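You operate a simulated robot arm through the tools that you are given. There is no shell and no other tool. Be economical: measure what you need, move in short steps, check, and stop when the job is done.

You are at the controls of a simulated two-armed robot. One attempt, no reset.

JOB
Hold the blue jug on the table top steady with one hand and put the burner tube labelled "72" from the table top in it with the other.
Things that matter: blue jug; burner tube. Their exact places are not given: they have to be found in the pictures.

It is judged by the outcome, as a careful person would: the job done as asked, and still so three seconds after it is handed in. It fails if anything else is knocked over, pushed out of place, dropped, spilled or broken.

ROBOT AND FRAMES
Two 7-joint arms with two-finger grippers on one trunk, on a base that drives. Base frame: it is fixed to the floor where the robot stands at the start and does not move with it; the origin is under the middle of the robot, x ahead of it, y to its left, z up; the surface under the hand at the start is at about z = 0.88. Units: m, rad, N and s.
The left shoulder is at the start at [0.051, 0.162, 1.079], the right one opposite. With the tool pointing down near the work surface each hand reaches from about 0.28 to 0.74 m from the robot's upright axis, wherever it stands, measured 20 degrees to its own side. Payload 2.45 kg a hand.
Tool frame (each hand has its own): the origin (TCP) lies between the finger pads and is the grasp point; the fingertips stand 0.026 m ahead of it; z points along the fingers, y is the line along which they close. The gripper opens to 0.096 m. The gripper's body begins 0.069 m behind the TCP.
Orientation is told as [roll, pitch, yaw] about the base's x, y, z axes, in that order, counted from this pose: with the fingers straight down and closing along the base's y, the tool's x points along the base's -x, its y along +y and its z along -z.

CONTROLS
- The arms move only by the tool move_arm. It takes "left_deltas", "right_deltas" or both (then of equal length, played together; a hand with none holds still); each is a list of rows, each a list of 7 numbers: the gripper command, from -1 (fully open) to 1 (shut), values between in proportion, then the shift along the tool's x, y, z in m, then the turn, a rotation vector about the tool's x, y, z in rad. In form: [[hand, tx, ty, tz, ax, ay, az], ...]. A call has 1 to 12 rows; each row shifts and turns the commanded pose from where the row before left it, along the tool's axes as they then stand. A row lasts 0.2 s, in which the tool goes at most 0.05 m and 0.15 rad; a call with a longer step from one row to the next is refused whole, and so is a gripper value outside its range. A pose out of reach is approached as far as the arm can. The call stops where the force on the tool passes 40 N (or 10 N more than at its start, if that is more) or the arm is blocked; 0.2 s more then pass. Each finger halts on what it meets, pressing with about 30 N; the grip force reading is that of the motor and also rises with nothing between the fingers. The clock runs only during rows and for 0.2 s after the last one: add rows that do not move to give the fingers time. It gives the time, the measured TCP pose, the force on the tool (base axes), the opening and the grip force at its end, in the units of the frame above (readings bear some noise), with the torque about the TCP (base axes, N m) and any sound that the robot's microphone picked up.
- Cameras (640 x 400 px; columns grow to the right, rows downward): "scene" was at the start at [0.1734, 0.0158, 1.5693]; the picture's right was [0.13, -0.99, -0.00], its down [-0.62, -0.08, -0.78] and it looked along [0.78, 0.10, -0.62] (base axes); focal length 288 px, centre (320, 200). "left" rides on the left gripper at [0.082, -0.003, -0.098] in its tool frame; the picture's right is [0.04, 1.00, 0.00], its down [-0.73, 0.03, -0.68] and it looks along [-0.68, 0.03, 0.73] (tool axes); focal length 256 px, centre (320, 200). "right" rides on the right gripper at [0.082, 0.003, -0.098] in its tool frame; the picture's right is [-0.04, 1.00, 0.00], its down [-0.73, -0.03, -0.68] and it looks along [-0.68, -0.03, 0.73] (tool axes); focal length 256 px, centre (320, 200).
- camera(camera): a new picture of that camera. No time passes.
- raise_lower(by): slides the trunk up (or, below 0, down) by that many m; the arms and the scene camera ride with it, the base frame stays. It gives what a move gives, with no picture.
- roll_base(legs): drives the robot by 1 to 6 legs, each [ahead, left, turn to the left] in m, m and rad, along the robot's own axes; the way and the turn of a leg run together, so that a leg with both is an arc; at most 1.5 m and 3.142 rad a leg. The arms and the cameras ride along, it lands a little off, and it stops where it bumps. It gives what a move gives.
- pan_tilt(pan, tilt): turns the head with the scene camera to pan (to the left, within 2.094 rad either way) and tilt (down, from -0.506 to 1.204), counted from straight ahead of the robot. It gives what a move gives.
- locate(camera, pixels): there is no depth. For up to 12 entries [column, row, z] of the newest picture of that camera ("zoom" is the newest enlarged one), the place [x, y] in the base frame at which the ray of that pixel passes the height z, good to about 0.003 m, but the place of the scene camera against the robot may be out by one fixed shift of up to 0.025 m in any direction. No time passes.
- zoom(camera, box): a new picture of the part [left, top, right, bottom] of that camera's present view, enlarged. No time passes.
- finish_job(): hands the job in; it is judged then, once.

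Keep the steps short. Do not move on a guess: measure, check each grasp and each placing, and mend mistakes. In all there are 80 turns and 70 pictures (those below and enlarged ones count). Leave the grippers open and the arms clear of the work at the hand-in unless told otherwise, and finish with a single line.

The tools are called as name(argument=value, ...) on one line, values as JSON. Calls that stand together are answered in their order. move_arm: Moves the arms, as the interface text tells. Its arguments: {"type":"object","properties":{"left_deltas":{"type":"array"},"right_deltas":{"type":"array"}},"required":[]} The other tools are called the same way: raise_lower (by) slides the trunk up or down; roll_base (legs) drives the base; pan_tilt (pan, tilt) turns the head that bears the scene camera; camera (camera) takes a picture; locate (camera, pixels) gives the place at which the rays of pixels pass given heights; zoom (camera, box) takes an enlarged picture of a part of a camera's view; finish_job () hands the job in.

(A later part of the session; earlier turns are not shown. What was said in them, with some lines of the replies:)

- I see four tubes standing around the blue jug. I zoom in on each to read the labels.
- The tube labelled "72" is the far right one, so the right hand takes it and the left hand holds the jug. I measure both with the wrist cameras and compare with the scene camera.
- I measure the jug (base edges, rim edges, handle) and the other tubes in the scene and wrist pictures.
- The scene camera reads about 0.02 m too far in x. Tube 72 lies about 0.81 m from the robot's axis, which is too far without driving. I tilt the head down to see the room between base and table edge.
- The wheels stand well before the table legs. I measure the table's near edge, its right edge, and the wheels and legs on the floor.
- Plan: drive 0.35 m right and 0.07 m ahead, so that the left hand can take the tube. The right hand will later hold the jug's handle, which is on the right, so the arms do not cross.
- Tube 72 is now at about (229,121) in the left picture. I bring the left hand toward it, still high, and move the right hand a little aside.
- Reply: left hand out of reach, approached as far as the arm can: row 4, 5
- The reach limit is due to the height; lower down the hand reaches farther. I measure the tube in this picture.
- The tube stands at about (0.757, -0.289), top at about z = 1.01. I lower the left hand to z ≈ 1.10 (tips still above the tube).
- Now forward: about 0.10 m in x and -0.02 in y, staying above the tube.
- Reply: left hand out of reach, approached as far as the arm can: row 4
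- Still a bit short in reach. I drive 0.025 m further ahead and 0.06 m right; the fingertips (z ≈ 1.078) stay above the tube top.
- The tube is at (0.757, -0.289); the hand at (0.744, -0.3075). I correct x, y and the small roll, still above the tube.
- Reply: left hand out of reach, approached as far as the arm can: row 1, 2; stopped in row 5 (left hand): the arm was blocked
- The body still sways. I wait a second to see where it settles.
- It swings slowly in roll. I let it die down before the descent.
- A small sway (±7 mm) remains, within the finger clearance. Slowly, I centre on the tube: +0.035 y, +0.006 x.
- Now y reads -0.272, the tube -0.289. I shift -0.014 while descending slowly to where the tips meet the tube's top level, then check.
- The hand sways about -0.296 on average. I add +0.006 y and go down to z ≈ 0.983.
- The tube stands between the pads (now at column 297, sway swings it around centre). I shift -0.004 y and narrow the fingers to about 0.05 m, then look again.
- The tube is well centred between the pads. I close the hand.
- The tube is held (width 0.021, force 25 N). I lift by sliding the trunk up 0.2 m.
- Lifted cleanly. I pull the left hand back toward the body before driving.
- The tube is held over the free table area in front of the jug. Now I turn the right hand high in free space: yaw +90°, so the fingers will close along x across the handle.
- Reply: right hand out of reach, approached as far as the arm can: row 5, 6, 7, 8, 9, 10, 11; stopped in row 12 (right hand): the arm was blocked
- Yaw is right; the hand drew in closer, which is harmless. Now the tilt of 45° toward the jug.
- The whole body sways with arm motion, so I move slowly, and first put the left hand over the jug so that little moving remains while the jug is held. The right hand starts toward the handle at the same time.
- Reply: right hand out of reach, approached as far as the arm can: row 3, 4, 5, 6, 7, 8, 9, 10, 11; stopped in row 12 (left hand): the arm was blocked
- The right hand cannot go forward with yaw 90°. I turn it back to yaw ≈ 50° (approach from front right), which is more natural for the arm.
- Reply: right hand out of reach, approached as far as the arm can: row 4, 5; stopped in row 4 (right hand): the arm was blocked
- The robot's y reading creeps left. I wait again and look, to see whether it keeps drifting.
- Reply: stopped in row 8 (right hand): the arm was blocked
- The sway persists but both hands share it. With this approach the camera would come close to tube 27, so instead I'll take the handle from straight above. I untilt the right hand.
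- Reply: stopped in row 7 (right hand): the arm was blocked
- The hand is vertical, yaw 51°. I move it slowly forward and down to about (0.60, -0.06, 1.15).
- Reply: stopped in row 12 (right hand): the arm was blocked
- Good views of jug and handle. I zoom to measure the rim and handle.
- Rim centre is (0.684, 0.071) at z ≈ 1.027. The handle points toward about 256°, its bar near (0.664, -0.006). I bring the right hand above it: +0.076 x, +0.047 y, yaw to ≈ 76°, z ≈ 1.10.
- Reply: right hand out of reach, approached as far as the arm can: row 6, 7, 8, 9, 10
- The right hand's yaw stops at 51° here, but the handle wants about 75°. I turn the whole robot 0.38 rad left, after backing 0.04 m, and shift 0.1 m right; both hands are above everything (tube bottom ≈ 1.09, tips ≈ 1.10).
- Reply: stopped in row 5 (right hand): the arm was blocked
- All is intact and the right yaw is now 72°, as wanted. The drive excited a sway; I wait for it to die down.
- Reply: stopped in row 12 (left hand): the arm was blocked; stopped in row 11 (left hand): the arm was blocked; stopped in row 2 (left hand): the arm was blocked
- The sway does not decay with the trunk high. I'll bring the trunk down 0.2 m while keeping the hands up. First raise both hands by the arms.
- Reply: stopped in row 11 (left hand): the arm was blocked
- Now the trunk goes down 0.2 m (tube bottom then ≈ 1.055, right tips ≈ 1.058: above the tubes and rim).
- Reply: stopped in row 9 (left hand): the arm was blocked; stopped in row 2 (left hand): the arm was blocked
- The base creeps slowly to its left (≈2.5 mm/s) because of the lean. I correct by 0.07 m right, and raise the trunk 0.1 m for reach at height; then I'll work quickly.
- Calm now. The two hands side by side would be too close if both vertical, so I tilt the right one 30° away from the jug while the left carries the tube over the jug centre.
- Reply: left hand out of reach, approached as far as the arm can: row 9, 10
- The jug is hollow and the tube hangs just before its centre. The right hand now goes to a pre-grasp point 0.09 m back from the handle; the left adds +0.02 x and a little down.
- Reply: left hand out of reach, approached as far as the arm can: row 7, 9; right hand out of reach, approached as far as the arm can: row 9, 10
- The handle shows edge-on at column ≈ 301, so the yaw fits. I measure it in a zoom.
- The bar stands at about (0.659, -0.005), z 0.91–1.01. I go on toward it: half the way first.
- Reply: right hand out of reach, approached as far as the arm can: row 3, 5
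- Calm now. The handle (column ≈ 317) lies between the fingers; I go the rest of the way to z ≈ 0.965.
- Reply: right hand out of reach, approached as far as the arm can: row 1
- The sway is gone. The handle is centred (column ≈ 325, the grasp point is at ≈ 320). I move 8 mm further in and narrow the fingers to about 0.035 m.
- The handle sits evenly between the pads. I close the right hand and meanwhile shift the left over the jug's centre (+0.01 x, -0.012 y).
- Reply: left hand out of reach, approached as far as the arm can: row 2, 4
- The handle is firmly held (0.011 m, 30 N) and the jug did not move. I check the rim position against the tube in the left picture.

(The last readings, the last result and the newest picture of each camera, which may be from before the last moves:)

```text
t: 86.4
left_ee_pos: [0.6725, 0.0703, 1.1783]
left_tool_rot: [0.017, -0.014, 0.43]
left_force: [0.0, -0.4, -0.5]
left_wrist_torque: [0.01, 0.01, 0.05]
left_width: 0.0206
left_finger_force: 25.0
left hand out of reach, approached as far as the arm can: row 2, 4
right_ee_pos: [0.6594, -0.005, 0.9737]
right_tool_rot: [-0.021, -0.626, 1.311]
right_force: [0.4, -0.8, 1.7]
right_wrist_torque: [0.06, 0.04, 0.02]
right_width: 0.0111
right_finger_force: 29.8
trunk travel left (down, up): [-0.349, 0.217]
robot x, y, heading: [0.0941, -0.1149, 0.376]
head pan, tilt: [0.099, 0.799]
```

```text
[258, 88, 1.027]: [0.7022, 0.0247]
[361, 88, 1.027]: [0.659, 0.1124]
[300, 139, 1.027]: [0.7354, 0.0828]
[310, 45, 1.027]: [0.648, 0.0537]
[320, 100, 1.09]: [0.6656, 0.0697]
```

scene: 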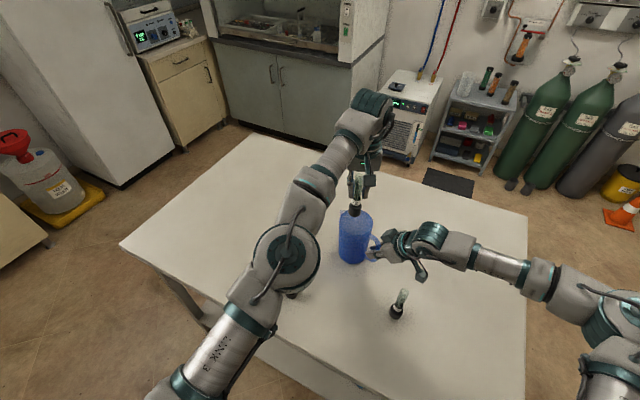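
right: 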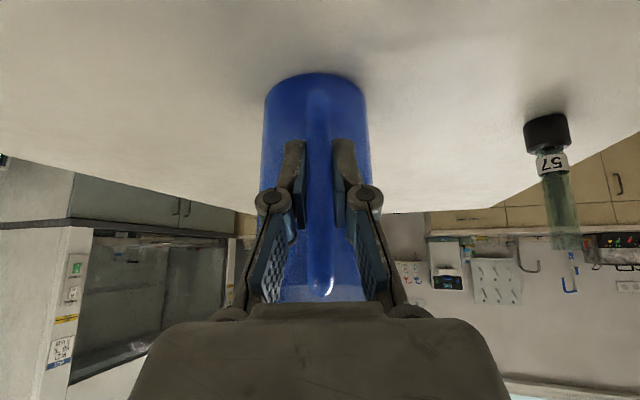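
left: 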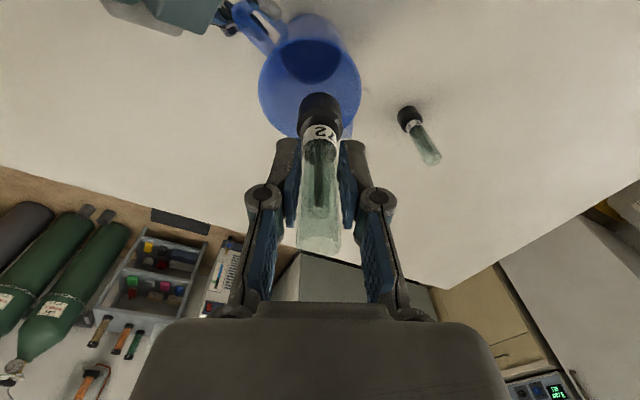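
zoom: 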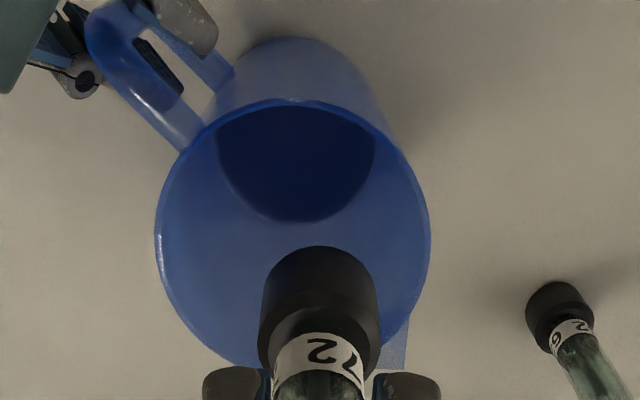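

The rim centre is at (0.684, 0.068); the tube hangs at (0.6725, 0.070). I go down 0.06 m with the correction (+0.012 x), so that the base comes just above the rim, then check.

move_arm(left_deltas=[[1, 0, 0, 0.006, 0, 0, 0], [1, 0, 0, 0.008, 0, 0, 0], [1, 0, 0, 0.008, 0, 0, 0], [1, -0.002, -0.001, 0.008, 0, 0, 0], [1, -0.002, -0.001, 0.008, 0, 0, 0], [1, -0.002, -0.001, 0.006, 0, 0, 0], [1, -0.002, -0.002, 0.004, 0, 0, 0], [1, -0.002, -0.002, 0, 0, 0, 0], [1, 0, 0, 0, 0, 0, 0]], right_deltas=[[1, 0, 0, 0, 0, 0, 0], [1, 0, 0, 0, 0, 0, 0], [1, 0, 0, 0, 0, 0, 0], [1, 0, 0, 0, 0, 0, 0], [1, 0, 0, 0, 0, 0, 0], [1, 0, 0, 0, 0, 0, 0], [1, 0, 0, 0, 0, 0, 0], [1, 0, 0, 0, 0, 0, 0], [1, 0, 0, 0, 0, 0, 0]])

camera(camera="left")

zoom(camera="scene", box=[310, 150, 430, 280])

```text
t: 88.4
left_ee_pos: [0.6853, 0.0693, 1.1353]
left_tool_rot: [0.019, -0.013, 0.431]
left_force: [-0.7, 0.3, -1.0]
left_wrist_torque: [-0.01, 0.01, 0.01]
left_width: 0.0205
left_finger_force: 25.1
left hand out of reach, approached as far as the arm can: row 2, 3
right_ee_pos: [0.6593, -0.0057, 0.9739]
right_tool_rot: [-0.02, -0.624, 1.311]
right_force: [-0.4, -1.0, 3.4]
right_wrist_torque: [0.17, 0.05, 0.02]
right_width: 0.011
right_finger_force: 30.1
trunk travel left (down, up): [-0.349, 0.217]
robot x, y, heading: [0.0942, -0.1115, 0.372]
head pan, tilt: [0.099, 0.799]
```

```text
16 pictures are left
```

left: 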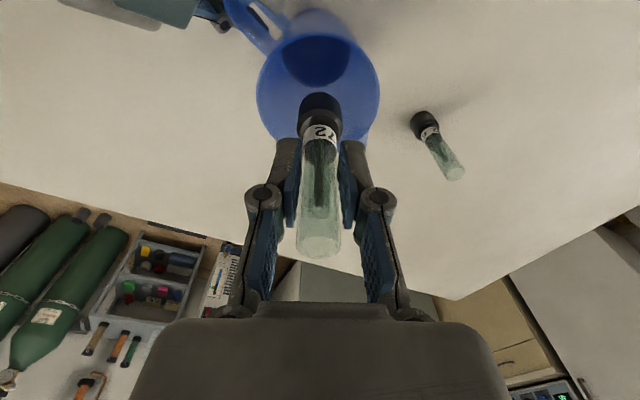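

```text
3.08 times, centred on (370, 215) of scene
```

zoom: 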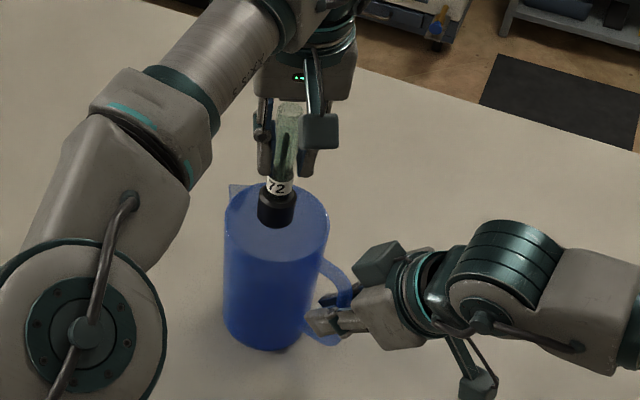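

The tube is centred over the opening (0.685, 0.069). I lower it straight down 0.11 m.

move_arm(left_deltas=[[1, 0, 0, 0.008, 0, 0, 0], [1, 0, 0, 0.01, 0, 0, 0], [1, 0, 0, 0.01, 0, 0, 0], [1, 0, 0, 0.01, 0, 0, 0], [1, 0, 0, 0.01, 0, 0, 0], [1, 0, 0, 0.01, 0, 0, 0], [1, 0, 0, 0.01, 0, 0, 0], [1, 0, 0, 0.01, 0, 0, 0], [1, 0, 0, 0.01, 0, 0, 0], [1, 0, 0, 0.01, 0, 0, 0], [1, 0, 0, 0.01, 0, 0, 0], [1, 0, 0, 0, 0, 0, 0]], right_deltas=[[1, 0, 0, 0, 0, 0, 0], [1, 0, 0, 0, 0, 0, 0], [1, 0, 0, 0, 0, 0, 0], [1, 0, 0, 0, 0, 0, 0], [1, 0, 0, 0, 0, 0, 0], [1, 0, 0, 0, 0, 0, 0], [1, 0, 0, 0, 0, 0, 0], [1, 0, 0, 0, 0, 0, 0], [1, 0, 0, 0, 0, 0, 0], [1, 0, 0, 0, 0, 0, 0], [1, 0, 0, 0, 0, 0, 0], [1, 0, 0, 0, 0, 0, 0]])

camera(camera="left")

```text
t: 91.0
left_ee_pos: [0.6846, 0.0731, 1.0263]
left_tool_rot: [0.018, -0.015, 0.428]
left_force: [-0.9, -0.7, -0.8]
left_wrist_torque: [-0.02, 0.01, 0.0]
left_width: 0.0207
left_finger_force: 25.3
right_ee_pos: [0.6594, -0.0063, 0.974]
right_tool_rot: [-0.02, -0.624, 1.311]
right_force: [-0.1, 0.1, 1.8]
right_wrist_torque: [0.11, 0.06, -0.01]
right_width: 0.0112
right_finger_force: 29.9
trunk travel left (down, up): [-0.349, 0.217]
robot x, y, heading: [0.0926, -0.1163, 0.376]
head pan, tilt: [0.099, 0.799]
```

```text
14 pictures are left
```

left: 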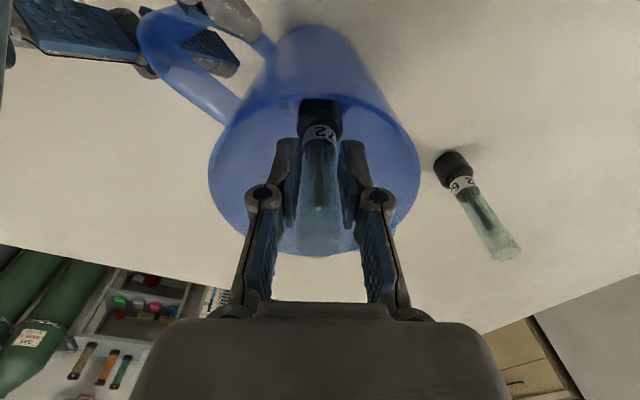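

The tube is inside, no contact. I lower it slowly further, 0.032 m.

move_arm(left_deltas=[[1, 0, 0, 0.005, 0, 0, 0], [1, 0, 0, 0.006, 0, 0, 0], [1, 0, 0, 0.006, 0, 0, 0], [1, 0, 0, 0.005, 0, 0, 0], [1, 0, 0, 0.005, 0, 0, 0], [1, 0, 0, 0.005, 0, 0, 0], [1, 0, 0, 0, 0, 0, 0]], right_deltas=[[1, 0, 0, 0, 0, 0, 0], [1, 0, 0, 0, 0, 0, 0], [1, 0, 0, 0, 0, 0, 0], [1, 0, 0, 0, 0, 0, 0], [1, 0, 0, 0, 0, 0, 0], [1, 0, 0, 0, 0, 0, 0], [1, 0, 0, 0, 0, 0, 0]])

```text
t: 92.6
left_ee_pos: [0.6833, 0.0739, 0.9948]
left_tool_rot: [0.017, -0.013, 0.431]
left_force: [-1.0, -0.3, -0.7]
left_wrist_torque: [0.0, 0.01, 0.01]
left_width: 0.0207
left_finger_force: 25.0
right_ee_pos: [0.6601, -0.0054, 0.9738]
right_tool_rot: [-0.021, -0.621, 1.312]
right_force: [-0.7, 0.5, 1.3]
right_wrist_torque: [0.08, 0.06, 0.02]
right_width: 0.0111
right_finger_force: 29.8
trunk travel left (down, up): [-0.349, 0.217]
robot x, y, heading: [0.0939, -0.1131, 0.378]
head pan, tilt: [0.099, 0.799]
```

Still no contact; 2 mm steps now until the force rises.

move_arm(left_deltas=[[1, 0, 0, 0.002, 0, 0, 0], [1, 0, 0, 0.002, 0, 0, 0], [1, 0, 0, 0.002, 0, 0, 0], [1, 0, 0, 0.001, 0, 0, 0], [1, 0, 0, 0, 0, 0, 0]], right_deltas=[[1, 0, 0, 0, 0, 0, 0], [1, 0, 0, 0, 0, 0, 0], [1, 0, 0, 0, 0, 0, 0], [1, 0, 0, 0, 0, 0, 0], [1, 0, 0, 0, 0, 0, 0]])

camera(camera="left")

```text
t: 93.8
left_ee_pos: [0.6857, 0.0746, 0.9883]
left_tool_rot: [0.019, -0.013, 0.431]
left_force: [-0.3, -0.8, -1.5]
left_wrist_torque: [0.0, 0.02, 0.0]
left_width: 0.0209
left_finger_force: 25.2
right_ee_pos: [0.6601, -0.0073, 0.9733]
right_tool_rot: [-0.021, -0.622, 1.309]
right_force: [0.3, -0.6, -0.4]
right_wrist_torque: [0.04, 0.05, 0.02]
right_width: 0.0111
right_finger_force: 30.0
trunk travel left (down, up): [-0.349, 0.217]
robot x, y, heading: [0.0933, -0.1162, 0.376]
head pan, tilt: [0.099, 0.799]
```

```text
13 pictures are left
```

left: 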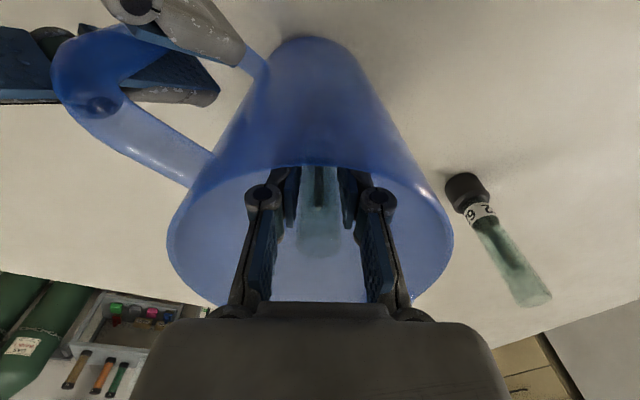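

move_arm(left_deltas=[[1, 0, 0, 0.0015, 0, 0, 0], [1, 0, 0, 0.0015, 0, 0, 0], [1, 0, 0, 0.001, 0, 0, 0], [1, 0, 0, 0, 0, 0, 0]], right_deltas=[[1, 0, 0, 0, 0, 0, 0], [1, 0, 0, 0, 0, 0, 0], [1, 0, 0, 0, 0, 0, 0], [1, 0, 0, 0, 0, 0, 0]])

```text
t: 94.8
left_ee_pos: [0.6853, 0.0753, 0.9838]
left_tool_rot: [0.018, -0.016, 0.43]
left_force: [-1.5, -0.8, 16.9]
left_wrist_torque: [-0.06, -0.22, -0.05]
left_width: 0.0209
left_finger_force: 25.0
right_ee_pos: [0.6588, -0.0057, 0.9729]
right_tool_rot: [-0.021, -0.624, 1.311]
right_force: [3.7, 3.9, -6.4]
right_wrist_torque: [-0.4, 0.46, 0.01]
right_width: 0.0112
right_finger_force: 29.7
trunk travel left (down, up): [-0.349, 0.217]
robot x, y, heading: [0.0967, -0.1171, 0.373]
head pan, tilt: [0.099, 0.799]
```

Contact: 17 N upward, the tube stands on the jug's floor. I ease up 1 mm and open only to about 0.034 m, to stay clear of the jug's wall.

move_arm(left_deltas=[[1, 0, 0, -0.0012, 0, 0, 0], [0.8, 0, 0, 0, 0, 0, 0], [0.5, 0, 0, 0, 0, 0, 0], [0.3, 0, 0, 0, 0, 0, 0], [0.3, 0, 0, 0, 0, 0, 0]], right_deltas=[[1, 0, 0, 0, 0, 0, 0], [1, 0, 0, 0, 0, 0, 0], [1, 0, 0, 0, 0, 0, 0], [1, 0, 0, 0, 0, 0, 0], [1, 0, 0, 0, 0, 0, 0]])

camera(camera="left")

```text
t: 96.0
left_ee_pos: [0.6857, 0.0746, 0.9839]
left_tool_rot: [0.017, -0.013, 0.43]
left_force: [0.2, -0.1, -0.6]
left_wrist_torque: [0.0, 0.0, -0.02]
left_width: 0.0335
left_finger_force: 0.0
right_ee_pos: [0.6595, -0.0051, 0.9739]
right_tool_rot: [-0.019, -0.627, 1.31]
right_force: [-0.7, 0.2, 1.2]
right_wrist_torque: [0.03, 0.11, 0.03]
right_width: 0.0112
right_finger_force: 30.5
trunk travel left (down, up): [-0.349, 0.217]
robot x, y, heading: [0.0992, -0.114, 0.371]
head pan, tilt: [0.099, 0.799]
```

```text
12 pictures are left
```

left: 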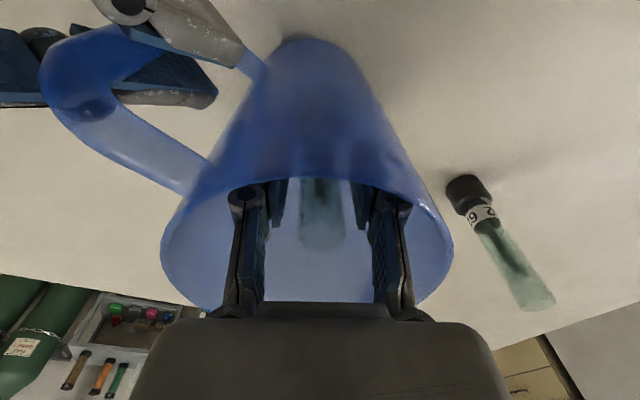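

The tube is free and stands upright inside. I raise the left hand straight up 0.11 m, keeping the width.

move_arm(left_deltas=[[0.3, 0, 0, -0.006, 0, 0, 0], [0.3, 0, 0, -0.008, 0, 0, 0], [0.3, 0, 0, -0.01, 0, 0, 0], [0.3, 0, 0, -0.01, 0, 0, 0], [0.3, 0, 0, -0.01, 0, 0, 0], [0.3, 0, 0, -0.01, 0, 0, 0], [0.3, 0, 0, -0.01, 0, 0, 0], [0.3, 0, 0, -0.01, 0, 0, 0], [0.3, 0, 0, -0.01, 0, 0, 0], [0.3, 0, 0, -0.01, 0, 0, 0], [0.3, 0, 0, -0.01, 0, 0, 0], [0.3, 0, 0, 0, 0, 0, 0]], right_deltas=[[1, 0, 0, 0, 0, 0, 0], [1, 0, 0, 0, 0, 0, 0], [1, 0, 0, 0, 0, 0, 0], [1, 0, 0, 0, 0, 0, 0], [1, 0, 0, 0, 0, 0, 0], [1, 0, 0, 0, 0, 0, 0], [1, 0, 0, 0, 0, 0, 0], [1, 0, 0, 0, 0, 0, 0], [1, 0, 0, 0, 0, 0, 0], [1, 0, 0, 0, 0, 0, 0], [1, 0, 0, 0, 0, 0, 0], [1, 0, 0, 0, 0, 0, 0]])

camera(camera="left")

```text
t: 98.6
left_ee_pos: [0.6857, 0.0726, 1.0883]
left_tool_rot: [0.018, -0.013, 0.431]
left_force: [0.1, 0.9, 0.2]
left_wrist_torque: [-0.01, 0.02, -0.01]
left_width: 0.0337
left_finger_force: 0.0
right_ee_pos: [0.6601, -0.0047, 0.9744]
right_tool_rot: [-0.019, -0.625, 1.312]
right_force: [0.1, -0.1, 1.9]
right_wrist_torque: [0.17, 0.11, 0.0]
right_width: 0.0112
right_finger_force: 30.2
trunk travel left (down, up): [-0.349, 0.217]
robot x, y, heading: [0.0991, -0.1165, 0.379]
head pan, tilt: [0.099, 0.799]
```

```text
11 pictures are left
```

left: 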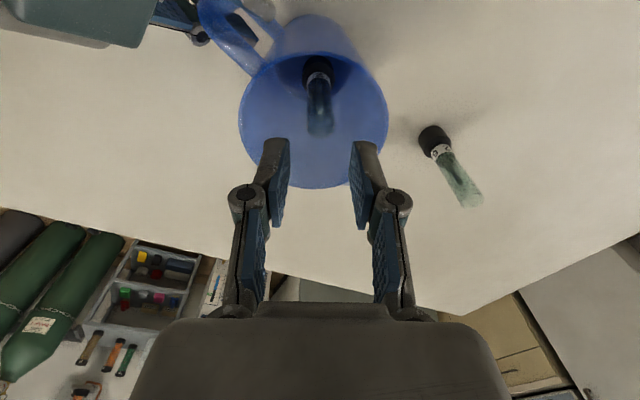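

The tube stands upright in the jug. While all is calm, I open the right hand and back it straight out along its fingers.

move_arm(right_deltas=[[0.8, 0, 0, 0, 0, 0, 0], [0.5, 0, 0, 0, 0, 0, 0], [0.2, 0, 0, 0, 0, 0, 0], [-0.1, 0, 0, 0, 0, 0, 0], [-0.3, 0, 0, 0, 0, 0, 0], [-0.3, 0, 0, -0.006, 0, 0, 0], [-0.3, 0, 0, -0.01, 0, 0, 0], [-0.3, 0, 0, -0.012, 0, 0, 0], [-0.3, 0, 0, -0.012, 0, 0, 0], [-0.3, 0, 0, -0.012, 0, 0, 0], [-0.3, 0, 0, -0.012, 0, 0, 0], [-0.3, 0, 0, -0.012, 0, 0, 0]])

camera(camera="left")

```text
t: 101.2
left_ee_pos: [0.6859, 0.0721, 1.0884]
left_tool_rot: [0.018, -0.013, 0.431]
left_force: [0.8, -0.2, 0.2]
left_wrist_torque: [0.05, 0.02, 0.03]
left_width: 0.0338
left_finger_force: 0.1
right_ee_pos: [0.6524, -0.0274, 1.0058]
right_tool_rot: [-0.024, -0.625, 1.306]
right_force: [0.7, -0.2, 0.2]
right_wrist_torque: [0.02, 0.01, 0.01]
right_width: 0.0623
right_finger_force: 0.1
right hand out of reach, approached as far as the arm can: row 10, 11, 12
trunk travel left (down, up): [-0.349, 0.217]
robot x, y, heading: [0.0946, -0.1135, 0.376]
head pan, tilt: [0.099, 0.799]
```

```text
10 pictures are left
```

left: 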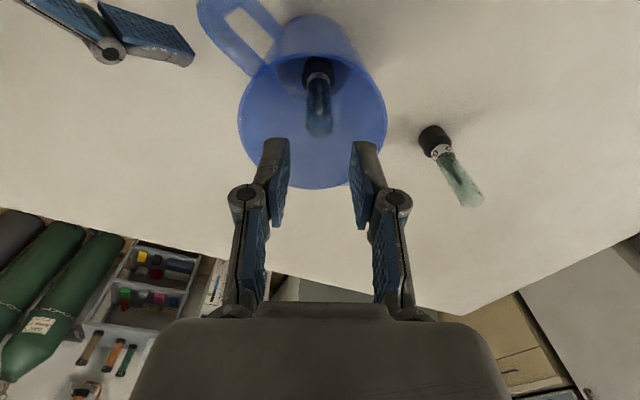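

The right fingers are off the handle's bar; reach ends there, so I lift both hands straight up with the trunk (0.1 m).

raise_lower(by=0.1)

move_arm(left_deltas=[[0, 0.01, 0.006, 0, 0, 0, 0], [-0.3, 0.01, 0.006, 0, 0, 0, 0], [-0.7, 0.012, 0.006, 0, 0, 0, 0], [-1, 0.012, 0.008, 0, 0, 0, 0], [-1, 0.012, 0.01, 0, 0, 0, 0], [-1, 0.012, 0.01, 0, 0, 0, 0], [-1, 0.012, 0.01, 0, 0, 0, 0], [-1, 0.012, 0.01, 0, 0, 0, 0], [-1, 0.012, 0.01, 0, 0, 0, 0], [-1, 0.012, 0.01, 0, 0, 0, 0]], right_deltas=[[-0.3, 0, 0.006, 0, 0, 0, 0], [-0.3, 0.004, 0.008, -0.004, 0, 0, 0], [-0.5, 0.006, 0.008, -0.006, 0, 0, 0], [-1, 0.006, 0.008, -0.006, 0, 0, 0], [-1, 0.006, 0.008, -0.006, 0, 0, 0], [-1, 0.006, 0.008, -0.006, 0, 0, 0], [-1, 0.006, 0.008, -0.006, 0, 0, 0], [-1, 0.006, 0.008, -0.006, 0, 0, 0], [-1, 0, 0, 0, 0, 0, 0], [-1, 0, 0, 0, 0, 0, 0]])

camera(camera="scene")

camera(camera="left")

```text
t: 102.5
left_ee_pos: [0.6886, 0.0728, 1.1876]
left_tool_rot: [0.018, -0.013, 0.431]
left_force: [0.2, -0.5, -0.3]
left_wrist_torque: [-0.03, 0.02, 0.01]
left_width: 0.0333
left_finger_force: 0.0
right_ee_pos: [0.6516, -0.0295, 1.1249]
right_tool_rot: [-0.059, -0.644, 1.327]
right_force: [0.4, 0.0, -0.3]
right_wrist_torque: [-0.05, 0.0, -0.01]
right_width: 0.0621
right_finger_force: 0.0
trunk travel left (down, up): [-0.449, 0.117]
robot x, y, heading: [0.0929, -0.1109, 0.377]
head pan, tilt: [0.099, 0.799]
```

```text
t: 104.7
left_ee_pos: [0.5416, 0.1041, 1.1858]
left_tool_rot: [0.018, -0.013, 0.431]
left_force: [0.4, 1.2, -0.3]
left_wrist_torque: [0.02, -0.04, -0.03]
left_width: 0.0959
left_finger_force: 0.1
right_ee_pos: [0.5753, -0.0637, 1.1283]
right_tool_rot: [-0.059, -0.643, 1.327]
right_force: [0.3, -0.3, -0.6]
right_wrist_torque: [-0.02, 0.02, 0.0]
right_width: 0.0958
right_finger_force: 0.0
trunk travel left (down, up): [-0.449, 0.117]
robot x, y, heading: [0.0919, -0.1173, 0.375]
head pan, tilt: [0.099, 0.799]
```

```text
9 pictures are left
```

scene: 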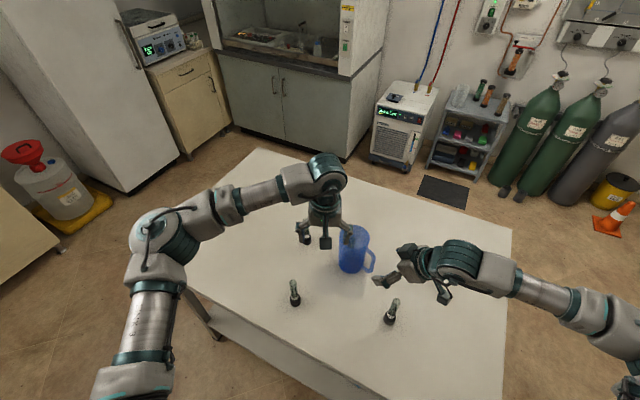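

```text
8 pictures are left
```

left: 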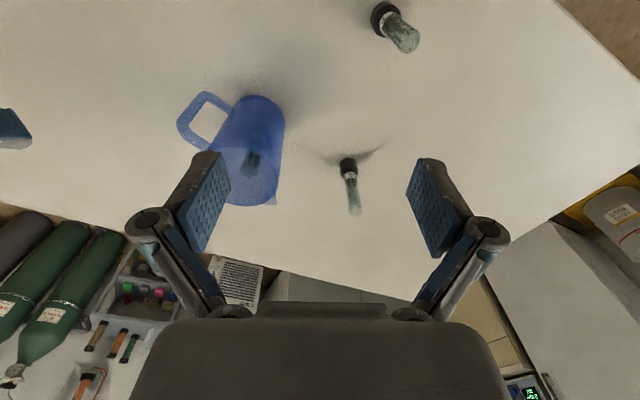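

The tube stands in the upright jug, the other three tubes stand where they were, and both hands are open and above everything. I hand in.

finish_job()

```text
The job is handed in.
```

The tube labelled "72" is standing upright in the blue jug; the right hand held the jug by its handle while the left put the tube in, and the other three tubes are still standing.
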